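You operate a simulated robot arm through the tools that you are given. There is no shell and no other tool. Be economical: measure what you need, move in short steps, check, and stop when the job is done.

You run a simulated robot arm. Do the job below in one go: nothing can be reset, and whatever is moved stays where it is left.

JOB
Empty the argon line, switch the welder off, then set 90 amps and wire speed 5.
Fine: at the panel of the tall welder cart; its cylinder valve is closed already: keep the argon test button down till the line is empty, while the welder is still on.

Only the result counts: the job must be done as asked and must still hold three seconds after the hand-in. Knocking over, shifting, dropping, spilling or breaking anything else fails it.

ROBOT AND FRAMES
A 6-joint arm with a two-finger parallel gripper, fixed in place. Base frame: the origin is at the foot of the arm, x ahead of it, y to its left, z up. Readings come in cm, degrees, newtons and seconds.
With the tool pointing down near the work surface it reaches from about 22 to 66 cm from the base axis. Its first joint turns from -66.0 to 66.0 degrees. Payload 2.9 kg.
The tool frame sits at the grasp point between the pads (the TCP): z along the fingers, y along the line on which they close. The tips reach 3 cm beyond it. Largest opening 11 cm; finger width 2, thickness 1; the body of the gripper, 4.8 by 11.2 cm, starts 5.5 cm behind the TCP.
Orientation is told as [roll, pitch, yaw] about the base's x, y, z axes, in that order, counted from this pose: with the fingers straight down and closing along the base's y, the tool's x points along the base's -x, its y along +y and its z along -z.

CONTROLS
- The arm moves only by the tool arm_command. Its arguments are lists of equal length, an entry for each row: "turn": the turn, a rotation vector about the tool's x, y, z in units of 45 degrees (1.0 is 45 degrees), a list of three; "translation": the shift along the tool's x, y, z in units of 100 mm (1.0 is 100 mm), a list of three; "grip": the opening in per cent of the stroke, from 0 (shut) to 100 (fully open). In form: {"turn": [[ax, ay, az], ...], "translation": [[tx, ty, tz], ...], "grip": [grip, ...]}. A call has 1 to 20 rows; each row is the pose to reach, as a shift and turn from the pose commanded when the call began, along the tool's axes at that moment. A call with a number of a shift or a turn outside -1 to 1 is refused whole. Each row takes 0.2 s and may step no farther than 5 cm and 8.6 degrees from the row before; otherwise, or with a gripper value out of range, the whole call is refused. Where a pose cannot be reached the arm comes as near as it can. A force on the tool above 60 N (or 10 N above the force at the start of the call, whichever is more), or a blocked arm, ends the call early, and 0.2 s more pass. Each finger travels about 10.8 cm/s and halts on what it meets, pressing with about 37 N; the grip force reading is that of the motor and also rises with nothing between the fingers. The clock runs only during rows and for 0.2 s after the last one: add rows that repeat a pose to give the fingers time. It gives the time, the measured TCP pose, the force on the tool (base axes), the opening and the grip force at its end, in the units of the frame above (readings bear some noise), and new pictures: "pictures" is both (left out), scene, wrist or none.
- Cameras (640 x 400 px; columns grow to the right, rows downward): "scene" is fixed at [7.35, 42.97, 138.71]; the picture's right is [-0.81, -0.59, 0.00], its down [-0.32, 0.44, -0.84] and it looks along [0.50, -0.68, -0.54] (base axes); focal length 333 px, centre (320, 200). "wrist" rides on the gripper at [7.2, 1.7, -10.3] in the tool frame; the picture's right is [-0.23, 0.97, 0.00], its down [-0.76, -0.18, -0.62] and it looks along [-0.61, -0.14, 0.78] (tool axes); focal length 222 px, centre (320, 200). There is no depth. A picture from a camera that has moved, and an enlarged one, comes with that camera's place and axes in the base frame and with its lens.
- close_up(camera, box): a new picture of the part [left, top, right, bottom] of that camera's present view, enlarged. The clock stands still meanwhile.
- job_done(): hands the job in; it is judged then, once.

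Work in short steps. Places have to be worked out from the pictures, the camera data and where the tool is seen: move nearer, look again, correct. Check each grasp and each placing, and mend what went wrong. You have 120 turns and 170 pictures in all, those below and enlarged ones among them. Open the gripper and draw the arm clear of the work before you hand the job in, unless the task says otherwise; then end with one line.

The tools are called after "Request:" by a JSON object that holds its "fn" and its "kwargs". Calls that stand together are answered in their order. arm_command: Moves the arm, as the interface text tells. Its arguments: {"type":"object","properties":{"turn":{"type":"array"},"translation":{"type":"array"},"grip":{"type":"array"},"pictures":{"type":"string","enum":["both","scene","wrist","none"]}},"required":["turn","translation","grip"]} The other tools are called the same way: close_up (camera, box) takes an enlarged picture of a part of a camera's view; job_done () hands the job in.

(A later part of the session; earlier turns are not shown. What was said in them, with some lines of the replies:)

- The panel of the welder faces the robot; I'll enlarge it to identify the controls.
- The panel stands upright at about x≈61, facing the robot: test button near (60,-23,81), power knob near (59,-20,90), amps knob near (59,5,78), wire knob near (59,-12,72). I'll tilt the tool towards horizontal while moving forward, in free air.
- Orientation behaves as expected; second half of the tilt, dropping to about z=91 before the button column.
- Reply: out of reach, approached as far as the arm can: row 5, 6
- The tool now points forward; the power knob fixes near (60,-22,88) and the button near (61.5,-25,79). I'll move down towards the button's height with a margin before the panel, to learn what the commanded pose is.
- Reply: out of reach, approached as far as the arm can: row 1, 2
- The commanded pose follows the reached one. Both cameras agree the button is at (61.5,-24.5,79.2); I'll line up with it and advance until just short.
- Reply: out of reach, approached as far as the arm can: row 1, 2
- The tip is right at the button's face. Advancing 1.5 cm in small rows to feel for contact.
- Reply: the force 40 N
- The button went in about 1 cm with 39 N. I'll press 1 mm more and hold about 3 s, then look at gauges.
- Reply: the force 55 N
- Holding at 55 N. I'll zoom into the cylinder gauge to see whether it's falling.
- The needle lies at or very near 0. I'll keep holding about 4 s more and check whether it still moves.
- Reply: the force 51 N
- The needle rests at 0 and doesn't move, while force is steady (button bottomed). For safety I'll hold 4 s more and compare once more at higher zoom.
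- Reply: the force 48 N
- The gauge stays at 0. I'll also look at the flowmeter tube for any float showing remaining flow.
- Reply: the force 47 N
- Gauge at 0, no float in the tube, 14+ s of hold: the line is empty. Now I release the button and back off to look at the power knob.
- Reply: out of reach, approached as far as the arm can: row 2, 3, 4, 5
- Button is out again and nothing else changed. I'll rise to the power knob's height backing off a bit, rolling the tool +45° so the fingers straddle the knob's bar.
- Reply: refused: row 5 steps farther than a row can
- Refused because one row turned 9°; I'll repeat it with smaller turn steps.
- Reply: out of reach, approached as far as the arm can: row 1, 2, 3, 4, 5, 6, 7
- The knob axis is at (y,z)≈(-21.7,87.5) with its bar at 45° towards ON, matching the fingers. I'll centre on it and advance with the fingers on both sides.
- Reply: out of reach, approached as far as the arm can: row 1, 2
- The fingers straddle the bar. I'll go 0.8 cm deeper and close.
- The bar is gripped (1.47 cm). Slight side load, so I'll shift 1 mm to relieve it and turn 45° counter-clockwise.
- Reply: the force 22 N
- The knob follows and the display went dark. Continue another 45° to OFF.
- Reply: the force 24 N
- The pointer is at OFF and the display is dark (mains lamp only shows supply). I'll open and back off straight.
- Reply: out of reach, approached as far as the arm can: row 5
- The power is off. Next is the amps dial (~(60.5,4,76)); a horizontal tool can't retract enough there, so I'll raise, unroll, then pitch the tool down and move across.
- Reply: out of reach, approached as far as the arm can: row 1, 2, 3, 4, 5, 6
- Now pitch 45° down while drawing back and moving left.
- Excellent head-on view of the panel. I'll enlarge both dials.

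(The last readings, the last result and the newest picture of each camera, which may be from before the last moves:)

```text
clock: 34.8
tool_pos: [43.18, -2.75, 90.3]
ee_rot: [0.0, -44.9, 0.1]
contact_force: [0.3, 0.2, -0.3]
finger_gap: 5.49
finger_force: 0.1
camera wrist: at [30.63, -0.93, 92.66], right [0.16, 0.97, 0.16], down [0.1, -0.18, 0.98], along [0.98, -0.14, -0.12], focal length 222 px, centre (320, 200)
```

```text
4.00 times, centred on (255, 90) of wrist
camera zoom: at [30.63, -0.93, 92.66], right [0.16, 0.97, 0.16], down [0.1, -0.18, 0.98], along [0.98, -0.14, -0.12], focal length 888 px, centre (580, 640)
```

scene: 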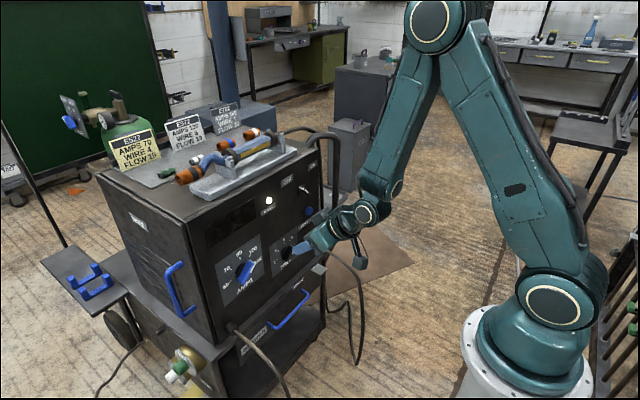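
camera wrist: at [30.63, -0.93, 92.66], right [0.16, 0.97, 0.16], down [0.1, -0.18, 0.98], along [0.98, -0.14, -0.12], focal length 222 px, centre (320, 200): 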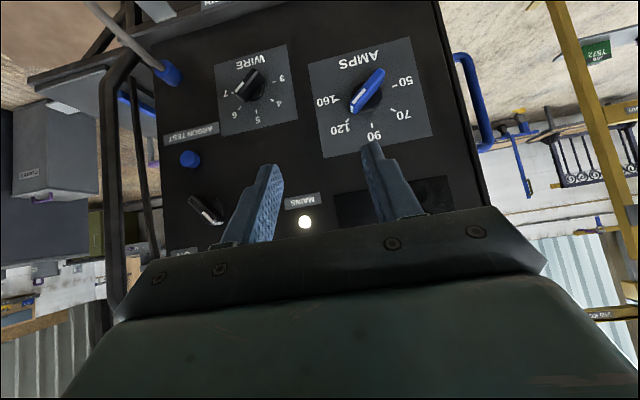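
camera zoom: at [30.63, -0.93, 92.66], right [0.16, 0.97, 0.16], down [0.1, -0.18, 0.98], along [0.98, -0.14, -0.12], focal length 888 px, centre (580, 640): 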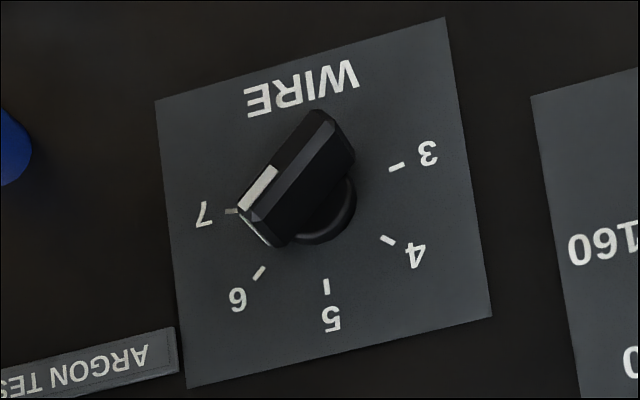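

Amps points at 120 and wire about at 6; both dials have 45° between marks with 90 and 5 straight up, so each needs about 45° counter-clockwise. Amps axis ≈(y 3.8, z 75.3), wire ≈(-13.1, 69.8). I'll pitch to 30° below horizontal, then roll about the panel normal by +45° to match the amps bar.

Request:
{"fn": "arm_command", "kwargs": {"turn": [[0, -0.1, 0], [0, -0.2, 0], [0, -0.3333, 0]], "translation": [[0.1, 0.1, 0.2], [0.22, 0.22, 0.42], [0.354, 0.35, 0.636]], "grip": [50, 50, 50], "pictures": "none"}}

Request:
{"fn": "arm_command", "kwargs": {"turn": [[-0.075, 0, 0.13], [-0.15, 0, 0.26], [-0.225, 0, 0.39], [-0.3, 0, 0.52], [-0.375, 0, 0.65], [-0.45, 0, 0.779], [-0.5, 0, 0.866]], "translation": [[0.06, 0.05, 0.11], [0.13, 0.1, 0.23], [0.19, 0.15, 0.35], [0.25, 0.2, 0.47], [0.31, 0.25, 0.59], [0.38, 0.28, 0.71], [0.443, 0.305, 0.833]], "grip": [50, 50, 50, 50, 50, 50, 50]}}

Request:
{"fn": "close_up", "kwargs": {"camera": "scene", "box": [200, 190, 360, 310]}}

```text
clock: 35.6
tool_pos: [45.3, 0.47, 83.52]
ee_rot: [0.1, -60.2, -0.2]
contact_force: [0.8, 0.4, -1.0]
finger_gap: 5.49
finger_force: 0.1
```

```text
clock: 37.2
tool_pos: [50.23, 3.64, 75.34]
ee_rot: [63.6, -37.7, -50.9]
contact_force: [-0.1, 0.0, 0.2]
finger_gap: 5.48
finger_force: 0.0
camera wrist: at [37.56, 5.76, 75.79], right [0.11, 0.55, 0.83], down [-0.16, -0.81, 0.56], along [0.98, -0.2, -0.01], focal length 222 px, centre (320, 200)
```

scene: 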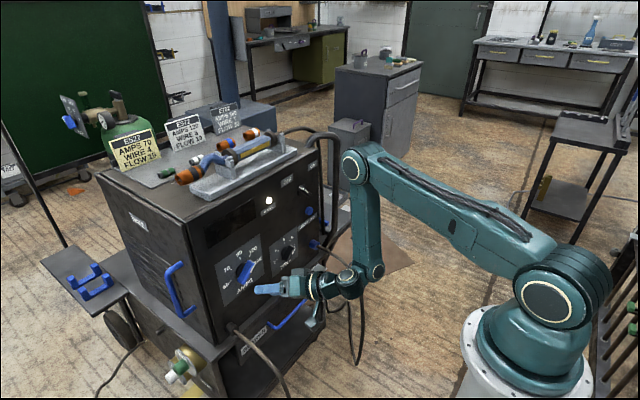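
wrist: 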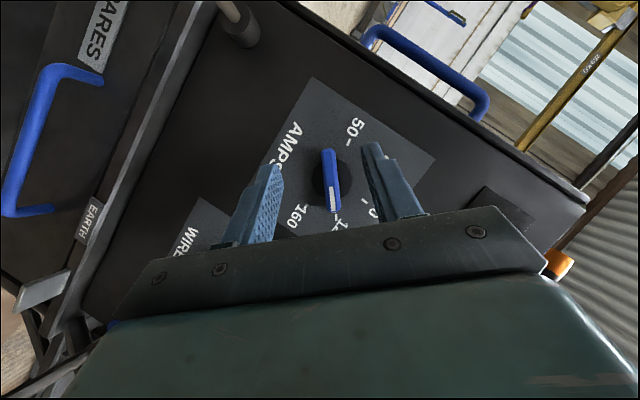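

```text
3.33 times, centred on (280, 250) of scene
camera zoom: at [7.35, 42.97, 138.71], right [-0.81, -0.59, 0.0], down [-0.32, 0.44, -0.84], along [0.5, -0.68, -0.54], focal length 1111 px, centre (453, 33)
```

zoom: 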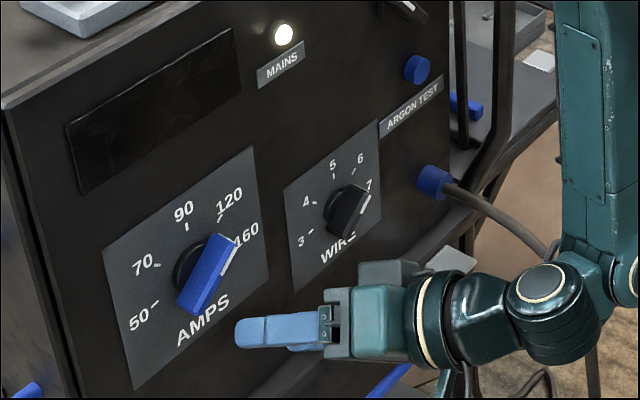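

The tool is now aligned with the bar; bar centre reads (3.5, 75.3). I advance along the panel normal to x≈56 to check the straddle.

Request:
{"fn": "arm_command", "kwargs": {"turn": [[0, 0, 0], [0, 0, 0], [0, 0, 0]], "translation": [[-0.15, 0, 0.25], [-0.29, -0.007, 0.5], [-0.29, -0.007, 0.5]], "grip": [50, 50, 50], "pictures": "wrist"}}

Request:
{"fn": "close_up", "kwargs": {"camera": "scene", "box": [200, 210, 340, 310]}}

```text
clock: 38.0
tool_pos: [55.91, 3.61, 75.4]
ee_rot: [63.5, -37.8, -50.8]
contact_force: [-0.5, 0.1, 1.0]
finger_gap: 5.5
finger_force: 0.0
camera wrist: at [43.27, 5.69, 75.78], right [0.11, 0.55, 0.83], down [-0.16, -0.81, 0.56], along [0.98, -0.2, 0.0], focal length 222 px, centre (320, 200)
```

wrist: 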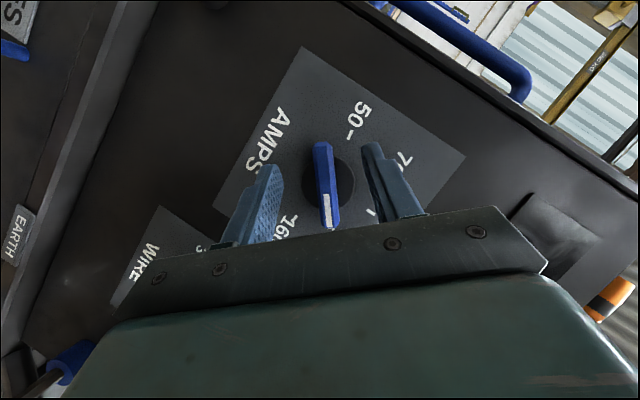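

```text
4.00 times, centred on (270, 260) of scene
camera zoom: at [7.35, 42.97, 138.71], right [-0.81, -0.59, 0.0], down [-0.32, 0.44, -0.84], along [0.5, -0.68, -0.54], focal length 1333 px, centre (520, -40)
```

zoom: 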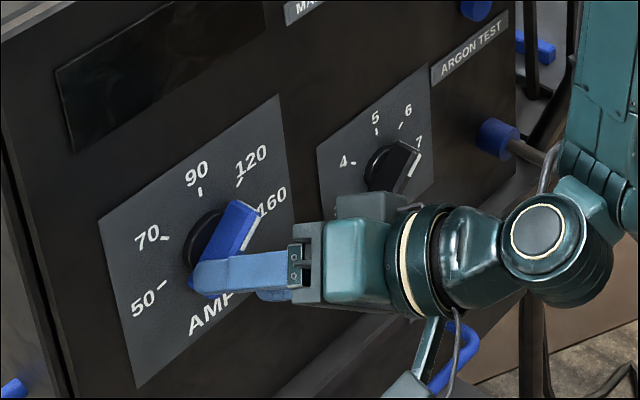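

The bar sits between the fingers. Advance 2 cm further and close.

Request:
{"fn": "arm_command", "kwargs": {"turn": [[0, 0, 0], [0, 0, 0], [0, 0, 0], [0, 0, 0], [0, 0, 0], [0, 0, 0], [0, 0, 0]], "translation": [[-0.04, 0, 0.07], [-0.07, 0, 0.12], [-0.1, 0, 0.173], [-0.1, 0, 0.173], [-0.1, 0, 0.173], [-0.1, 0, 0.173], [-0.1, 0, 0.173]], "grip": [50, 50, 50, 30, 15, 0, 0], "pictures": "wrist"}}

Request:
{"fn": "close_up", "kwargs": {"camera": "scene", "box": [200, 210, 340, 310]}}

```text
clock: 39.6
tool_pos: [57.87, 3.52, 75.43]
ee_rot: [63.5, -37.9, -50.7]
contact_force: [1.0, 4.0, 0.7]
finger_gap: 1.35
finger_force: 44.9
camera wrist: at [45.24, 5.73, 75.76], right [0.11, 0.55, 0.83], down [-0.16, -0.81, 0.56], along [0.98, -0.19, 0.0], focal length 222 px, centre (320, 200)
```

wrist: 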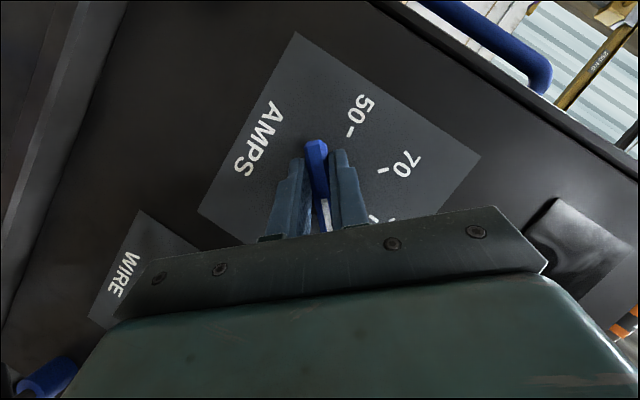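

```text
4.00 times, centred on (270, 260) of scene
camera zoom: at [7.35, 42.98, 138.71], right [-0.81, -0.59, 0.0], down [-0.32, 0.44, -0.84], along [0.5, -0.68, -0.54], focal length 1333 px, centre (520, -40)
```

zoom: 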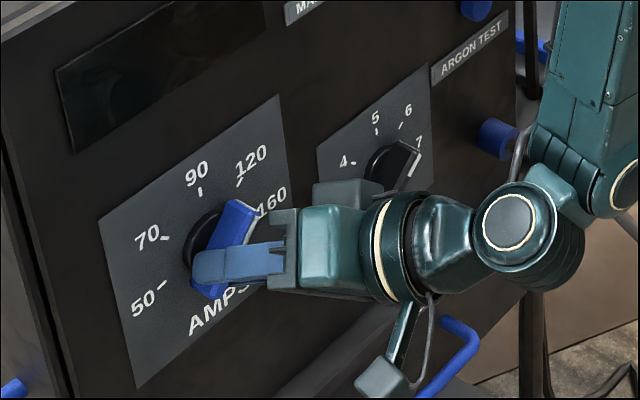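

Firm, load-free grip (1.35 cm). Turning −45° about the panel normal.

Request:
{"fn": "arm_command", "kwargs": {"turn": [[0.075, 0, -0.13], [0.15, 0, -0.26], [0.225, 0, -0.39], [0.3, 0, -0.52], [0.375, 0, -0.65], [0.45, 0, -0.779], [0.5, 0, -0.866], [0.5, 0, -0.866]], "translation": [[0, 0, 0], [0, 0, 0], [0, 0, 0], [0, 0, 0], [0, 0, 0], [0, 0, 0], [0, 0, 0], [0, 0, 0]], "grip": [0, 0, 0, 0, 0, 0, 0, 0], "pictures": "wrist"}}

Request:
{"fn": "close_up", "kwargs": {"camera": "scene", "box": [200, 210, 340, 310]}}

```text
clock: 41.4
tool_pos: [57.89, 3.44, 75.32]
ee_rot: [-0.2, -59.9, 0.1]
contact_force: [-6.5, -10.7, -7.0]
finger_gap: 1.35
finger_force: 45.3
camera wrist: at [45.24, 5.33, 74.26], right [0.12, 0.97, 0.19], down [-0.16, -0.18, 0.97], along [0.98, -0.14, 0.13], focal length 222 px, centre (320, 200)
```

wrist: 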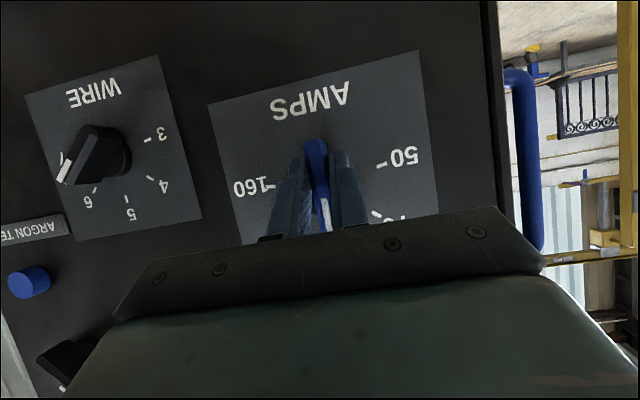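

```text
4.00 times, centred on (270, 260) of scene
camera zoom: at [7.35, 42.95, 138.72], right [-0.81, -0.59, 0.0], down [-0.32, 0.44, -0.84], along [0.5, -0.68, -0.54], focal length 1333 px, centre (520, -40)
```

zoom: 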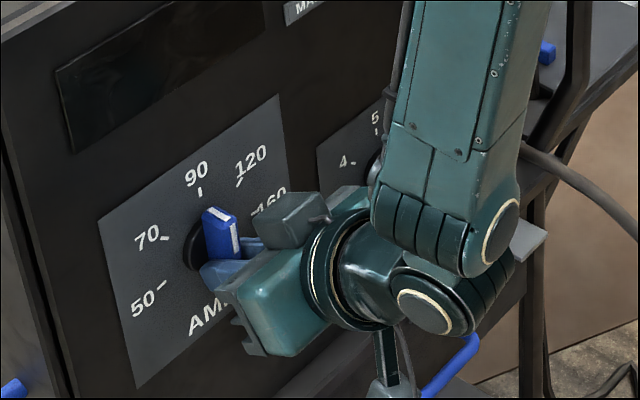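

The amps bar is upright at 90. Open and back away along the panel normal, then view.

Request:
{"fn": "arm_command", "kwargs": {"turn": [[0, 0, 0], [0, 0, 0], [0, 0, 0], [0, 0, 0], [0, 0, 0], [0, 0, 0]], "translation": [[0, 0, 0], [0, 0, 0], [0, 0, 0], [0.1, 0, -0.17], [0.25, 0, -0.43], [0.4, 0, -0.69]], "grip": [20, 35, 50, 50, 50, 50]}}

Request:
{"fn": "close_up", "kwargs": {"camera": "wrist", "box": [200, 60, 440, 240]}}

Request:
{"fn": "close_up", "kwargs": {"camera": "scene", "box": [200, 210, 340, 310]}}

```text
clock: 42.8
tool_pos: [49.93, 3.9, 75.36]
ee_rot: [0.0, -60.1, -0.1]
contact_force: [-0.1, -0.7, 0.5]
finger_gap: 5.47
finger_force: 0.0
camera wrist: at [37.27, 5.63, 74.33], right [0.11, 0.97, 0.2], down [-0.16, -0.18, 0.97], along [0.98, -0.14, 0.14], focal length 222 px, centre (320, 200)
```

scene: 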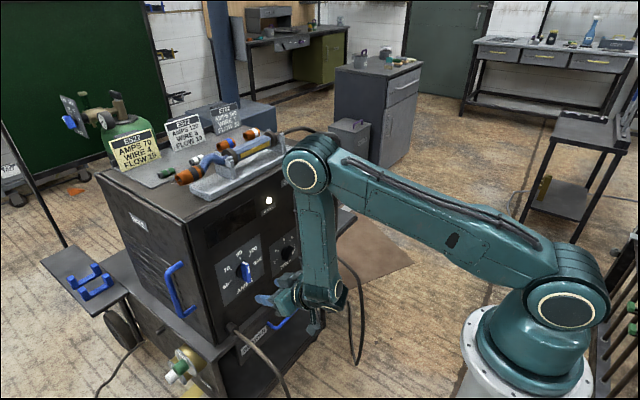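
wrist: 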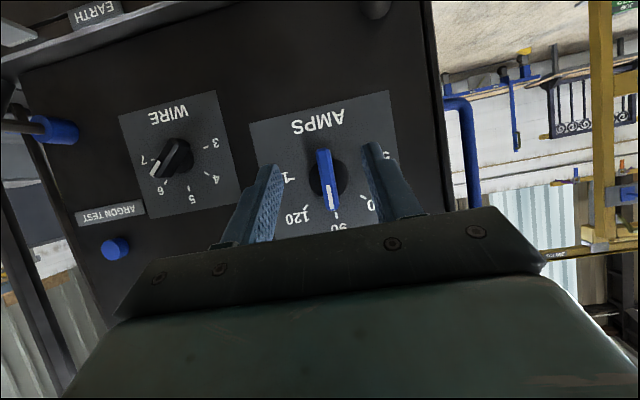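

```text
2.22 times, centred on (320, 150) of wrist
camera zoom: at [37.27, 5.63, 74.33], right [0.11, 0.97, 0.2], down [-0.16, -0.18, 0.97], along [0.98, -0.14, 0.14], focal length 494 px, centre (320, 311)
```

zoom: 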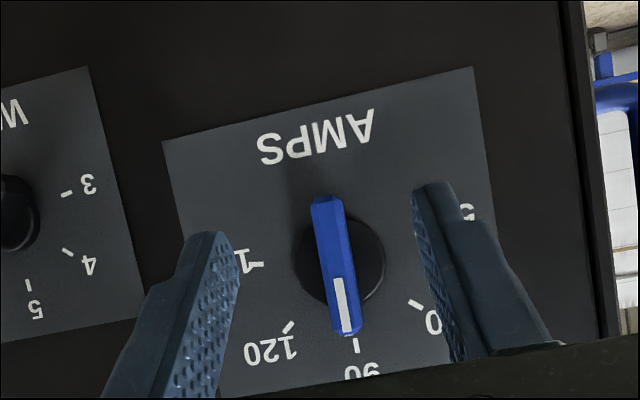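

```text
4.00 times, centred on (270, 260) of scene
camera zoom: at [7.35, 42.97, 138.71], right [-0.81, -0.59, 0.0], down [-0.32, 0.44, -0.84], along [0.5, -0.68, -0.54], focal length 1333 px, centre (520, -40)
```

zoom: 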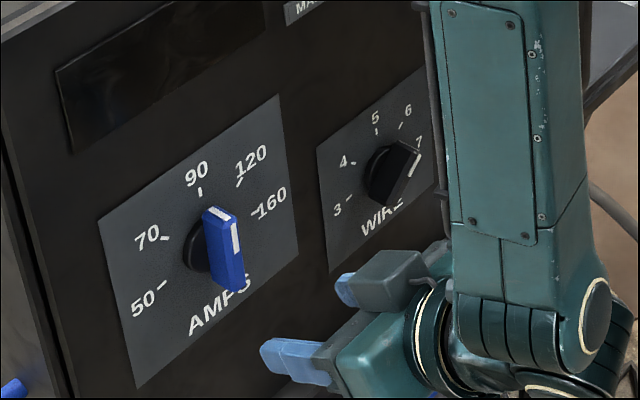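

Amps reads 90. Now the same approach for the wire knob at (−13.1, 69.8), rolling to +45° on the way.

Request:
{"fn": "arm_command", "kwargs": {"turn": [[0, 0, 0], [0, 0, 0], [0, 0, 0]], "translation": [[0.07, -0.3, 0.04], [0.15, -0.6, 0.09], [0.225, -0.9, 0.13]], "grip": [50, 50, 50], "pictures": "none"}}

Request:
{"fn": "arm_command", "kwargs": {"turn": [[-0.075, 0, 0.13], [-0.15, 0, 0.26], [-0.225, 0, 0.39], [-0.3, 0, 0.52], [-0.375, 0, 0.65], [-0.45, 0, 0.779], [-0.5, 0, 0.866]], "translation": [[0.04, -0.12, 0.02], [0.08, -0.24, 0.04], [0.12, -0.36, 0.06], [0.16, -0.48, 0.09], [0.2, -0.6, 0.11], [0.23, -0.7, 0.13], [0.26, -0.8, 0.15]], "grip": [50, 50, 50, 50, 50, 50, 50]}}

Request:
{"fn": "close_up", "kwargs": {"camera": "wrist", "box": [200, 60, 440, 240]}}

```text
clock: 43.6
tool_pos: [50.04, -5.27, 72.85]
ee_rot: [0.1, -60.2, -0.1]
contact_force: [-0.1, -0.1, -0.4]
finger_gap: 5.51
finger_force: 0.1
```

```text
clock: 45.2
tool_pos: [49.99, -13.36, 69.87]
ee_rot: [63.7, -37.7, -50.8]
contact_force: [1.0, -1.1, 0.4]
finger_gap: 5.49
finger_force: 0.1
camera wrist: at [37.32, -11.2, 70.23], right [0.11, 0.55, 0.83], down [-0.16, -0.81, 0.56], along [0.98, -0.19, 0.0], focal length 222 px, centre (320, 200)
```

scene: 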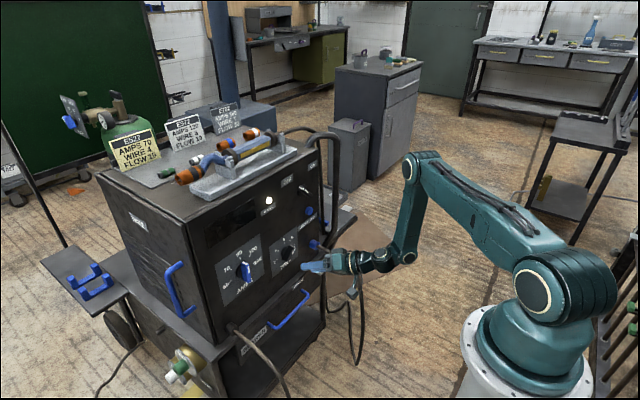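
wrist: 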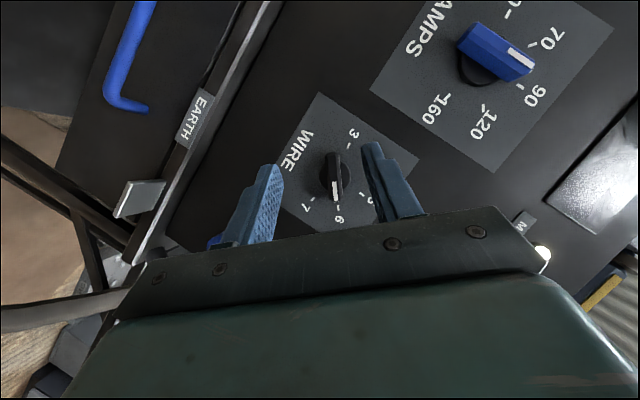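

```text
2.22 times, centred on (320, 150) of wrist
camera zoom: at [37.32, -11.2, 70.23], right [0.11, 0.55, 0.83], down [-0.16, -0.81, 0.56], along [0.98, -0.19, 0.0], focal length 494 px, centre (320, 311)
```

zoom: 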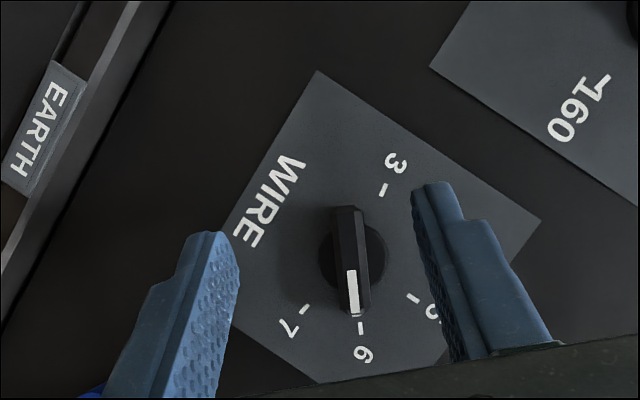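

The wire bar is exactly at 6, centre (−12.85, 70.0). Advance to x≈56 with a small correction.

Request:
{"fn": "arm_command", "kwargs": {"turn": [[0, 0, 0], [0, 0, 0], [0, 0, 0]], "translation": [[-0.14, 0.02, 0.26], [-0.277, 0.035, 0.52], [-0.277, 0.035, 0.52]], "grip": [50, 50, 50], "pictures": "wrist"}}

Request:
{"fn": "close_up", "kwargs": {"camera": "scene", "box": [230, 200, 370, 300]}}

```text
clock: 46.0
tool_pos: [55.9, -12.76, 69.82]
ee_rot: [63.4, -37.7, -50.8]
contact_force: [-0.2, 0.1, 1.1]
finger_gap: 5.51
finger_force: 0.1
camera wrist: at [43.17, -10.71, 70.23], right [0.11, 0.55, 0.83], down [-0.16, -0.81, 0.56], along [0.98, -0.2, -0.01], focal length 222 px, centre (320, 200)
```

wrist: 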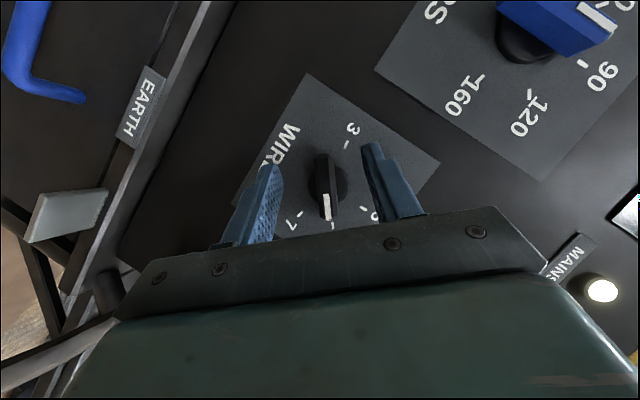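

```text
4.00 times, centred on (300, 250) of scene
camera zoom: at [7.35, 42.97, 138.71], right [-0.81, -0.59, 0.0], down [-0.32, 0.44, -0.84], along [0.5, -0.68, -0.54], focal length 1333 px, centre (400, 0)
```

zoom: 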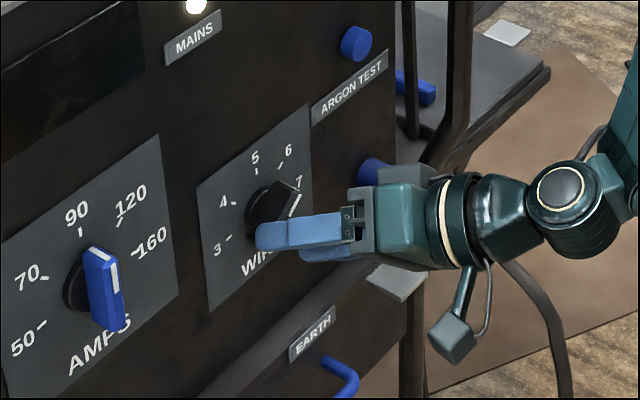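

Straddled well. Advance ~2.2 cm, shift 2 mm to centre, and close.

Request:
{"fn": "arm_command", "kwargs": {"turn": [[0, 0, 0], [0, 0, 0], [0, 0, 0], [0, 0, 0], [0, 0, 0], [0, 0, 0], [0, 0, 0]], "translation": [[-0.04, -0.015, 0.07], [-0.07, -0.015, 0.12], [-0.11, -0.015, 0.19], [-0.11, -0.015, 0.19], [-0.11, -0.015, 0.19], [-0.11, -0.015, 0.19], [-0.11, -0.015, 0.19]], "grip": [50, 50, 50, 30, 15, 0, 0], "pictures": "wrist"}}

Request:
{"fn": "close_up", "kwargs": {"camera": "scene", "box": [230, 200, 370, 300]}}

```text
clock: 47.6
tool_pos: [58.07, -12.8, 69.93]
ee_rot: [63.6, -37.7, -50.7]
contact_force: [-2.7, 11.1, 9.8]
finger_gap: 1.34
finger_force: 45.2
camera wrist: at [45.4, -10.78, 70.24], right [0.11, 0.55, 0.83], down [-0.16, -0.81, 0.56], along [0.98, -0.19, 0.0], focal length 222 px, centre (320, 200)
```

wrist: 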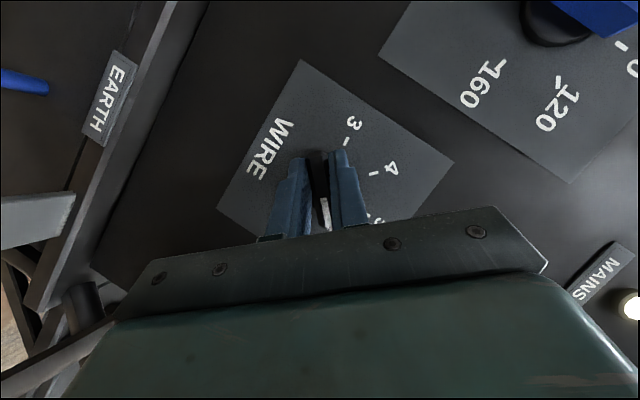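

```text
4.00 times, centred on (300, 250) of scene
camera zoom: at [7.32, 42.99, 138.7], right [-0.81, -0.59, 0.0], down [-0.32, 0.44, -0.84], along [0.5, -0.68, -0.54], focal length 1333 px, centre (400, 0)
```

zoom: 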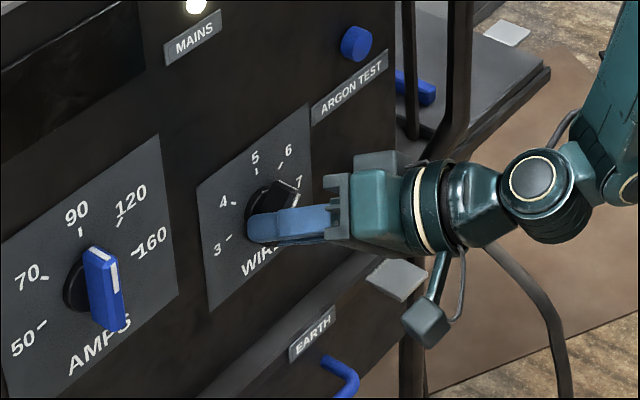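

Gripped at 1.34 cm with a small load; I undo the 1.5 mm shift and turn −45° about the panel normal.

Request:
{"fn": "arm_command", "kwargs": {"turn": [[0, 0, 0], [0.075, 0, -0.13], [0.15, 0, -0.26], [0.225, 0, -0.39], [0.3, 0, -0.52], [0.375, 0, -0.65], [0.45, 0, -0.779], [0.5, 0, -0.866], [0.5, 0, -0.866]], "translation": [[0, 0.012, 0], [0, 0.012, 0], [0, 0.012, 0], [0, 0.012, 0], [0, 0.012, 0], [0, 0.012, 0], [0, 0.012, 0], [0, 0.012, 0], [0, 0.012, 0]], "grip": [0, 0, 0, 0, 0, 0, 0, 0, 0], "pictures": "wrist"}}

Request:
{"fn": "close_up", "kwargs": {"camera": "scene", "box": [230, 200, 370, 300]}}

```text
clock: 49.6
tool_pos: [58.08, -12.99, 69.88]
ee_rot: [-0.1, -59.7, 0.1]
contact_force: [10.4, 11.1, -17.7]
finger_gap: 1.36
finger_force: 45.0
camera wrist: at [45.39, -11.21, 68.73], right [0.11, 0.97, 0.2], down [-0.16, -0.18, 0.97], along [0.98, -0.14, 0.13], focal length 222 px, centre (320, 200)
```

wrist: 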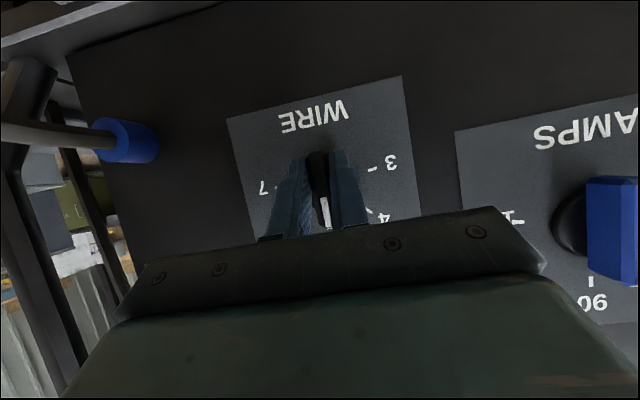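

```text
4.00 times, centred on (300, 250) of scene
camera zoom: at [7.4, 42.98, 138.7], right [-0.81, -0.59, 0.0], down [-0.32, 0.44, -0.84], along [0.5, -0.68, -0.54], focal length 1333 px, centre (400, 0)
```

zoom: 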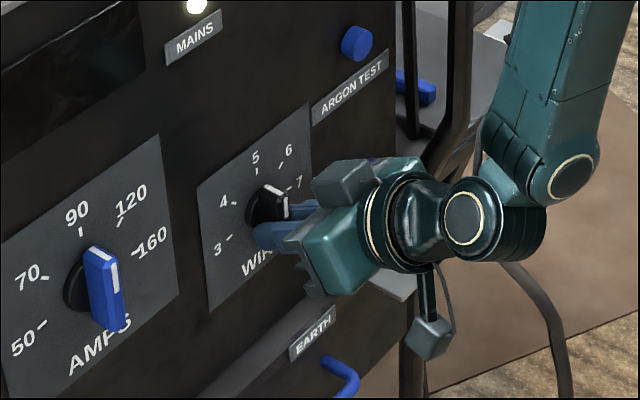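

The wire bar is upright. Open and withdraw along the panel normal, then inspect all controls.

Request:
{"fn": "arm_command", "kwargs": {"turn": [[0, 0, 0], [0, 0, 0], [0, 0, 0], [0, 0, 0], [0, 0, 0], [0, 0, 0], [0, 0, 0]], "translation": [[0, 0, 0], [0, 0, 0], [0, 0, 0], [0.1, 0, -0.17], [0.25, 0, -0.43], [0.4, 0, -0.69], [0.4, 0, -0.95]], "grip": [20, 35, 50, 50, 50, 50, 50]}}

Request:
{"fn": "close_up", "kwargs": {"camera": "wrist", "box": [200, 60, 440, 240]}}

Request:
{"fn": "close_up", "kwargs": {"camera": "scene", "box": [190, 150, 350, 310]}}

```text
clock: 51.2
tool_pos: [47.73, -13.11, 71.25]
ee_rot: [0.1, -60.2, -0.1]
contact_force: [0.6, -0.1, -0.4]
finger_gap: 5.5
finger_force: 0.1
camera wrist: at [35.13, -11.24, 70.1], right [0.11, 0.97, 0.2], down [-0.16, -0.18, 0.97], along [0.98, -0.14, 0.14], focal length 222 px, centre (320, 200)
```

scene: 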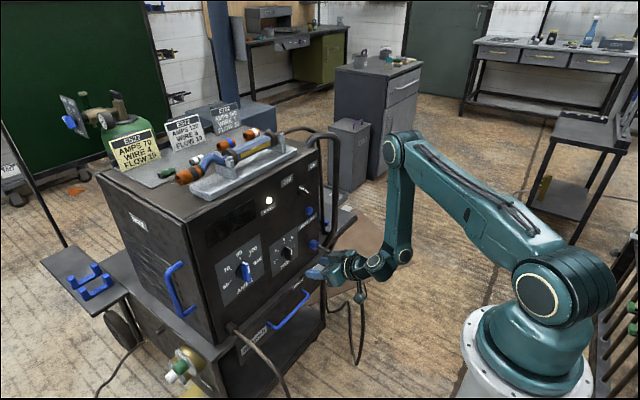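
wrist: 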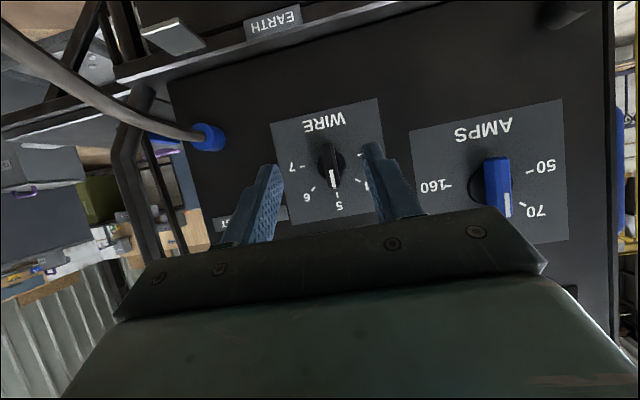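

```text
2.22 times, centred on (320, 150) of wrist
camera zoom: at [35.13, -11.24, 70.1], right [0.11, 0.97, 0.2], down [-0.16, -0.18, 0.97], along [0.98, -0.14, 0.14], focal length 494 px, centre (320, 311)
```

zoom: 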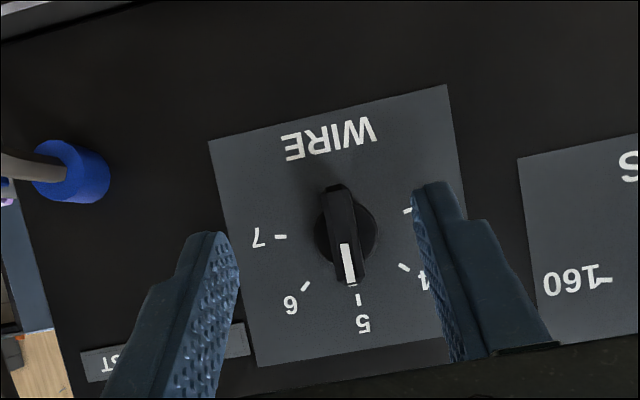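

```text
2.50 times, centred on (270, 230) of scene
camera zoom: at [7.35, 42.97, 138.71], right [-0.81, -0.59, 0.0], down [-0.32, 0.44, -0.84], along [0.5, -0.68, -0.54], focal length 833 px, centre (445, 125)
```

zoom: 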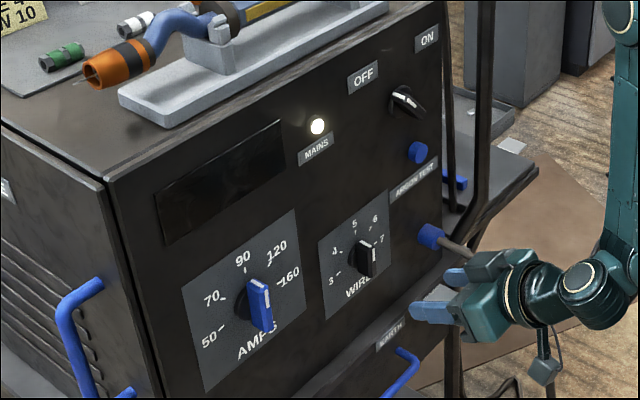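

Power OFF, 90 A and wire 5 are all set and the cart hasn't moved. I'll open the gripper fully and draw the arm clear upwards and back.

Request:
{"fn": "arm_command", "kwargs": {"turn": [[0, 0, 0], [0, 0, 0], [0, 0, 0], [0, 0, 0]], "translation": [[-0.2, 0, -0.2], [-0.4, 0, -0.4], [-0.6, 0, -0.6], [-0.8, 0, -0.9]], "grip": [60, 80, 100, 100]}}

Request:
{"fn": "close_up", "kwargs": {"camera": "scene", "box": [20, 80, 340, 400]}}

```text
clock: 52.2
tool_pos: [44.16, -12.95, 82.67]
ee_rot: [-0.2, -60.0, 0.1]
contact_force: [-0.6, -0.4, 0.5]
finger_gap: 11.0
finger_force: 0.0
camera wrist: at [31.45, -11.22, 81.49], right [0.11, 0.97, 0.2], down [-0.16, -0.18, 0.97], along [0.98, -0.14, 0.14], focal length 222 px, centre (320, 200)
```

scene: 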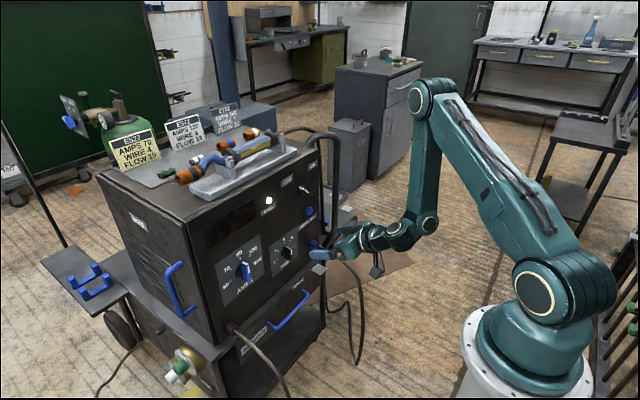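
wrist: 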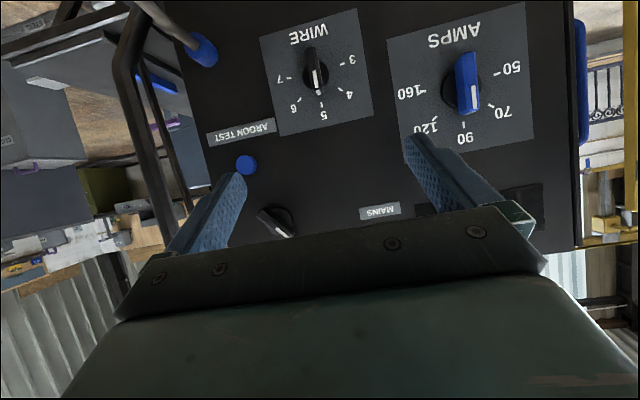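

```text
1.25 times, centred on (180, 240) of scene
camera zoom: at [7.35, 42.97, 138.71], right [-0.81, -0.59, 0.0], down [-0.32, 0.44, -0.84], along [0.5, -0.68, -0.54], focal length 417 px, centre (495, 150)
```

zoom: 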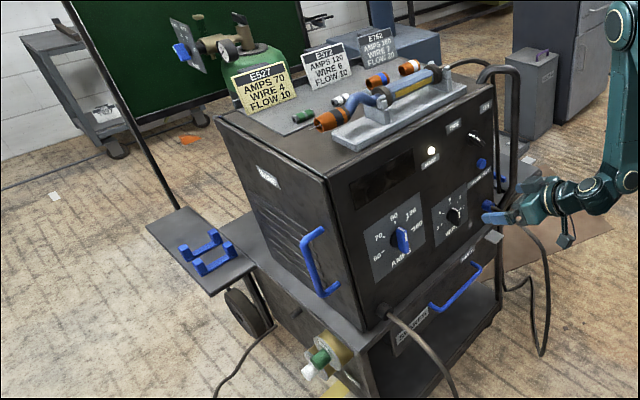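

The arm is clear, the gripper is open, all settings hold and nothing else moved. Handing in.

Request:
{"fn": "job_done", "kwargs": {}}

```text
The job is handed in.
```

I held the argon test button down for about 14 s with the welder still on. The gauge read 0 from my first look at it, about 3 s into the hold, and there was no float visible in the flow tube. I then switched the welder off and set 90 amps and wire speed 5.
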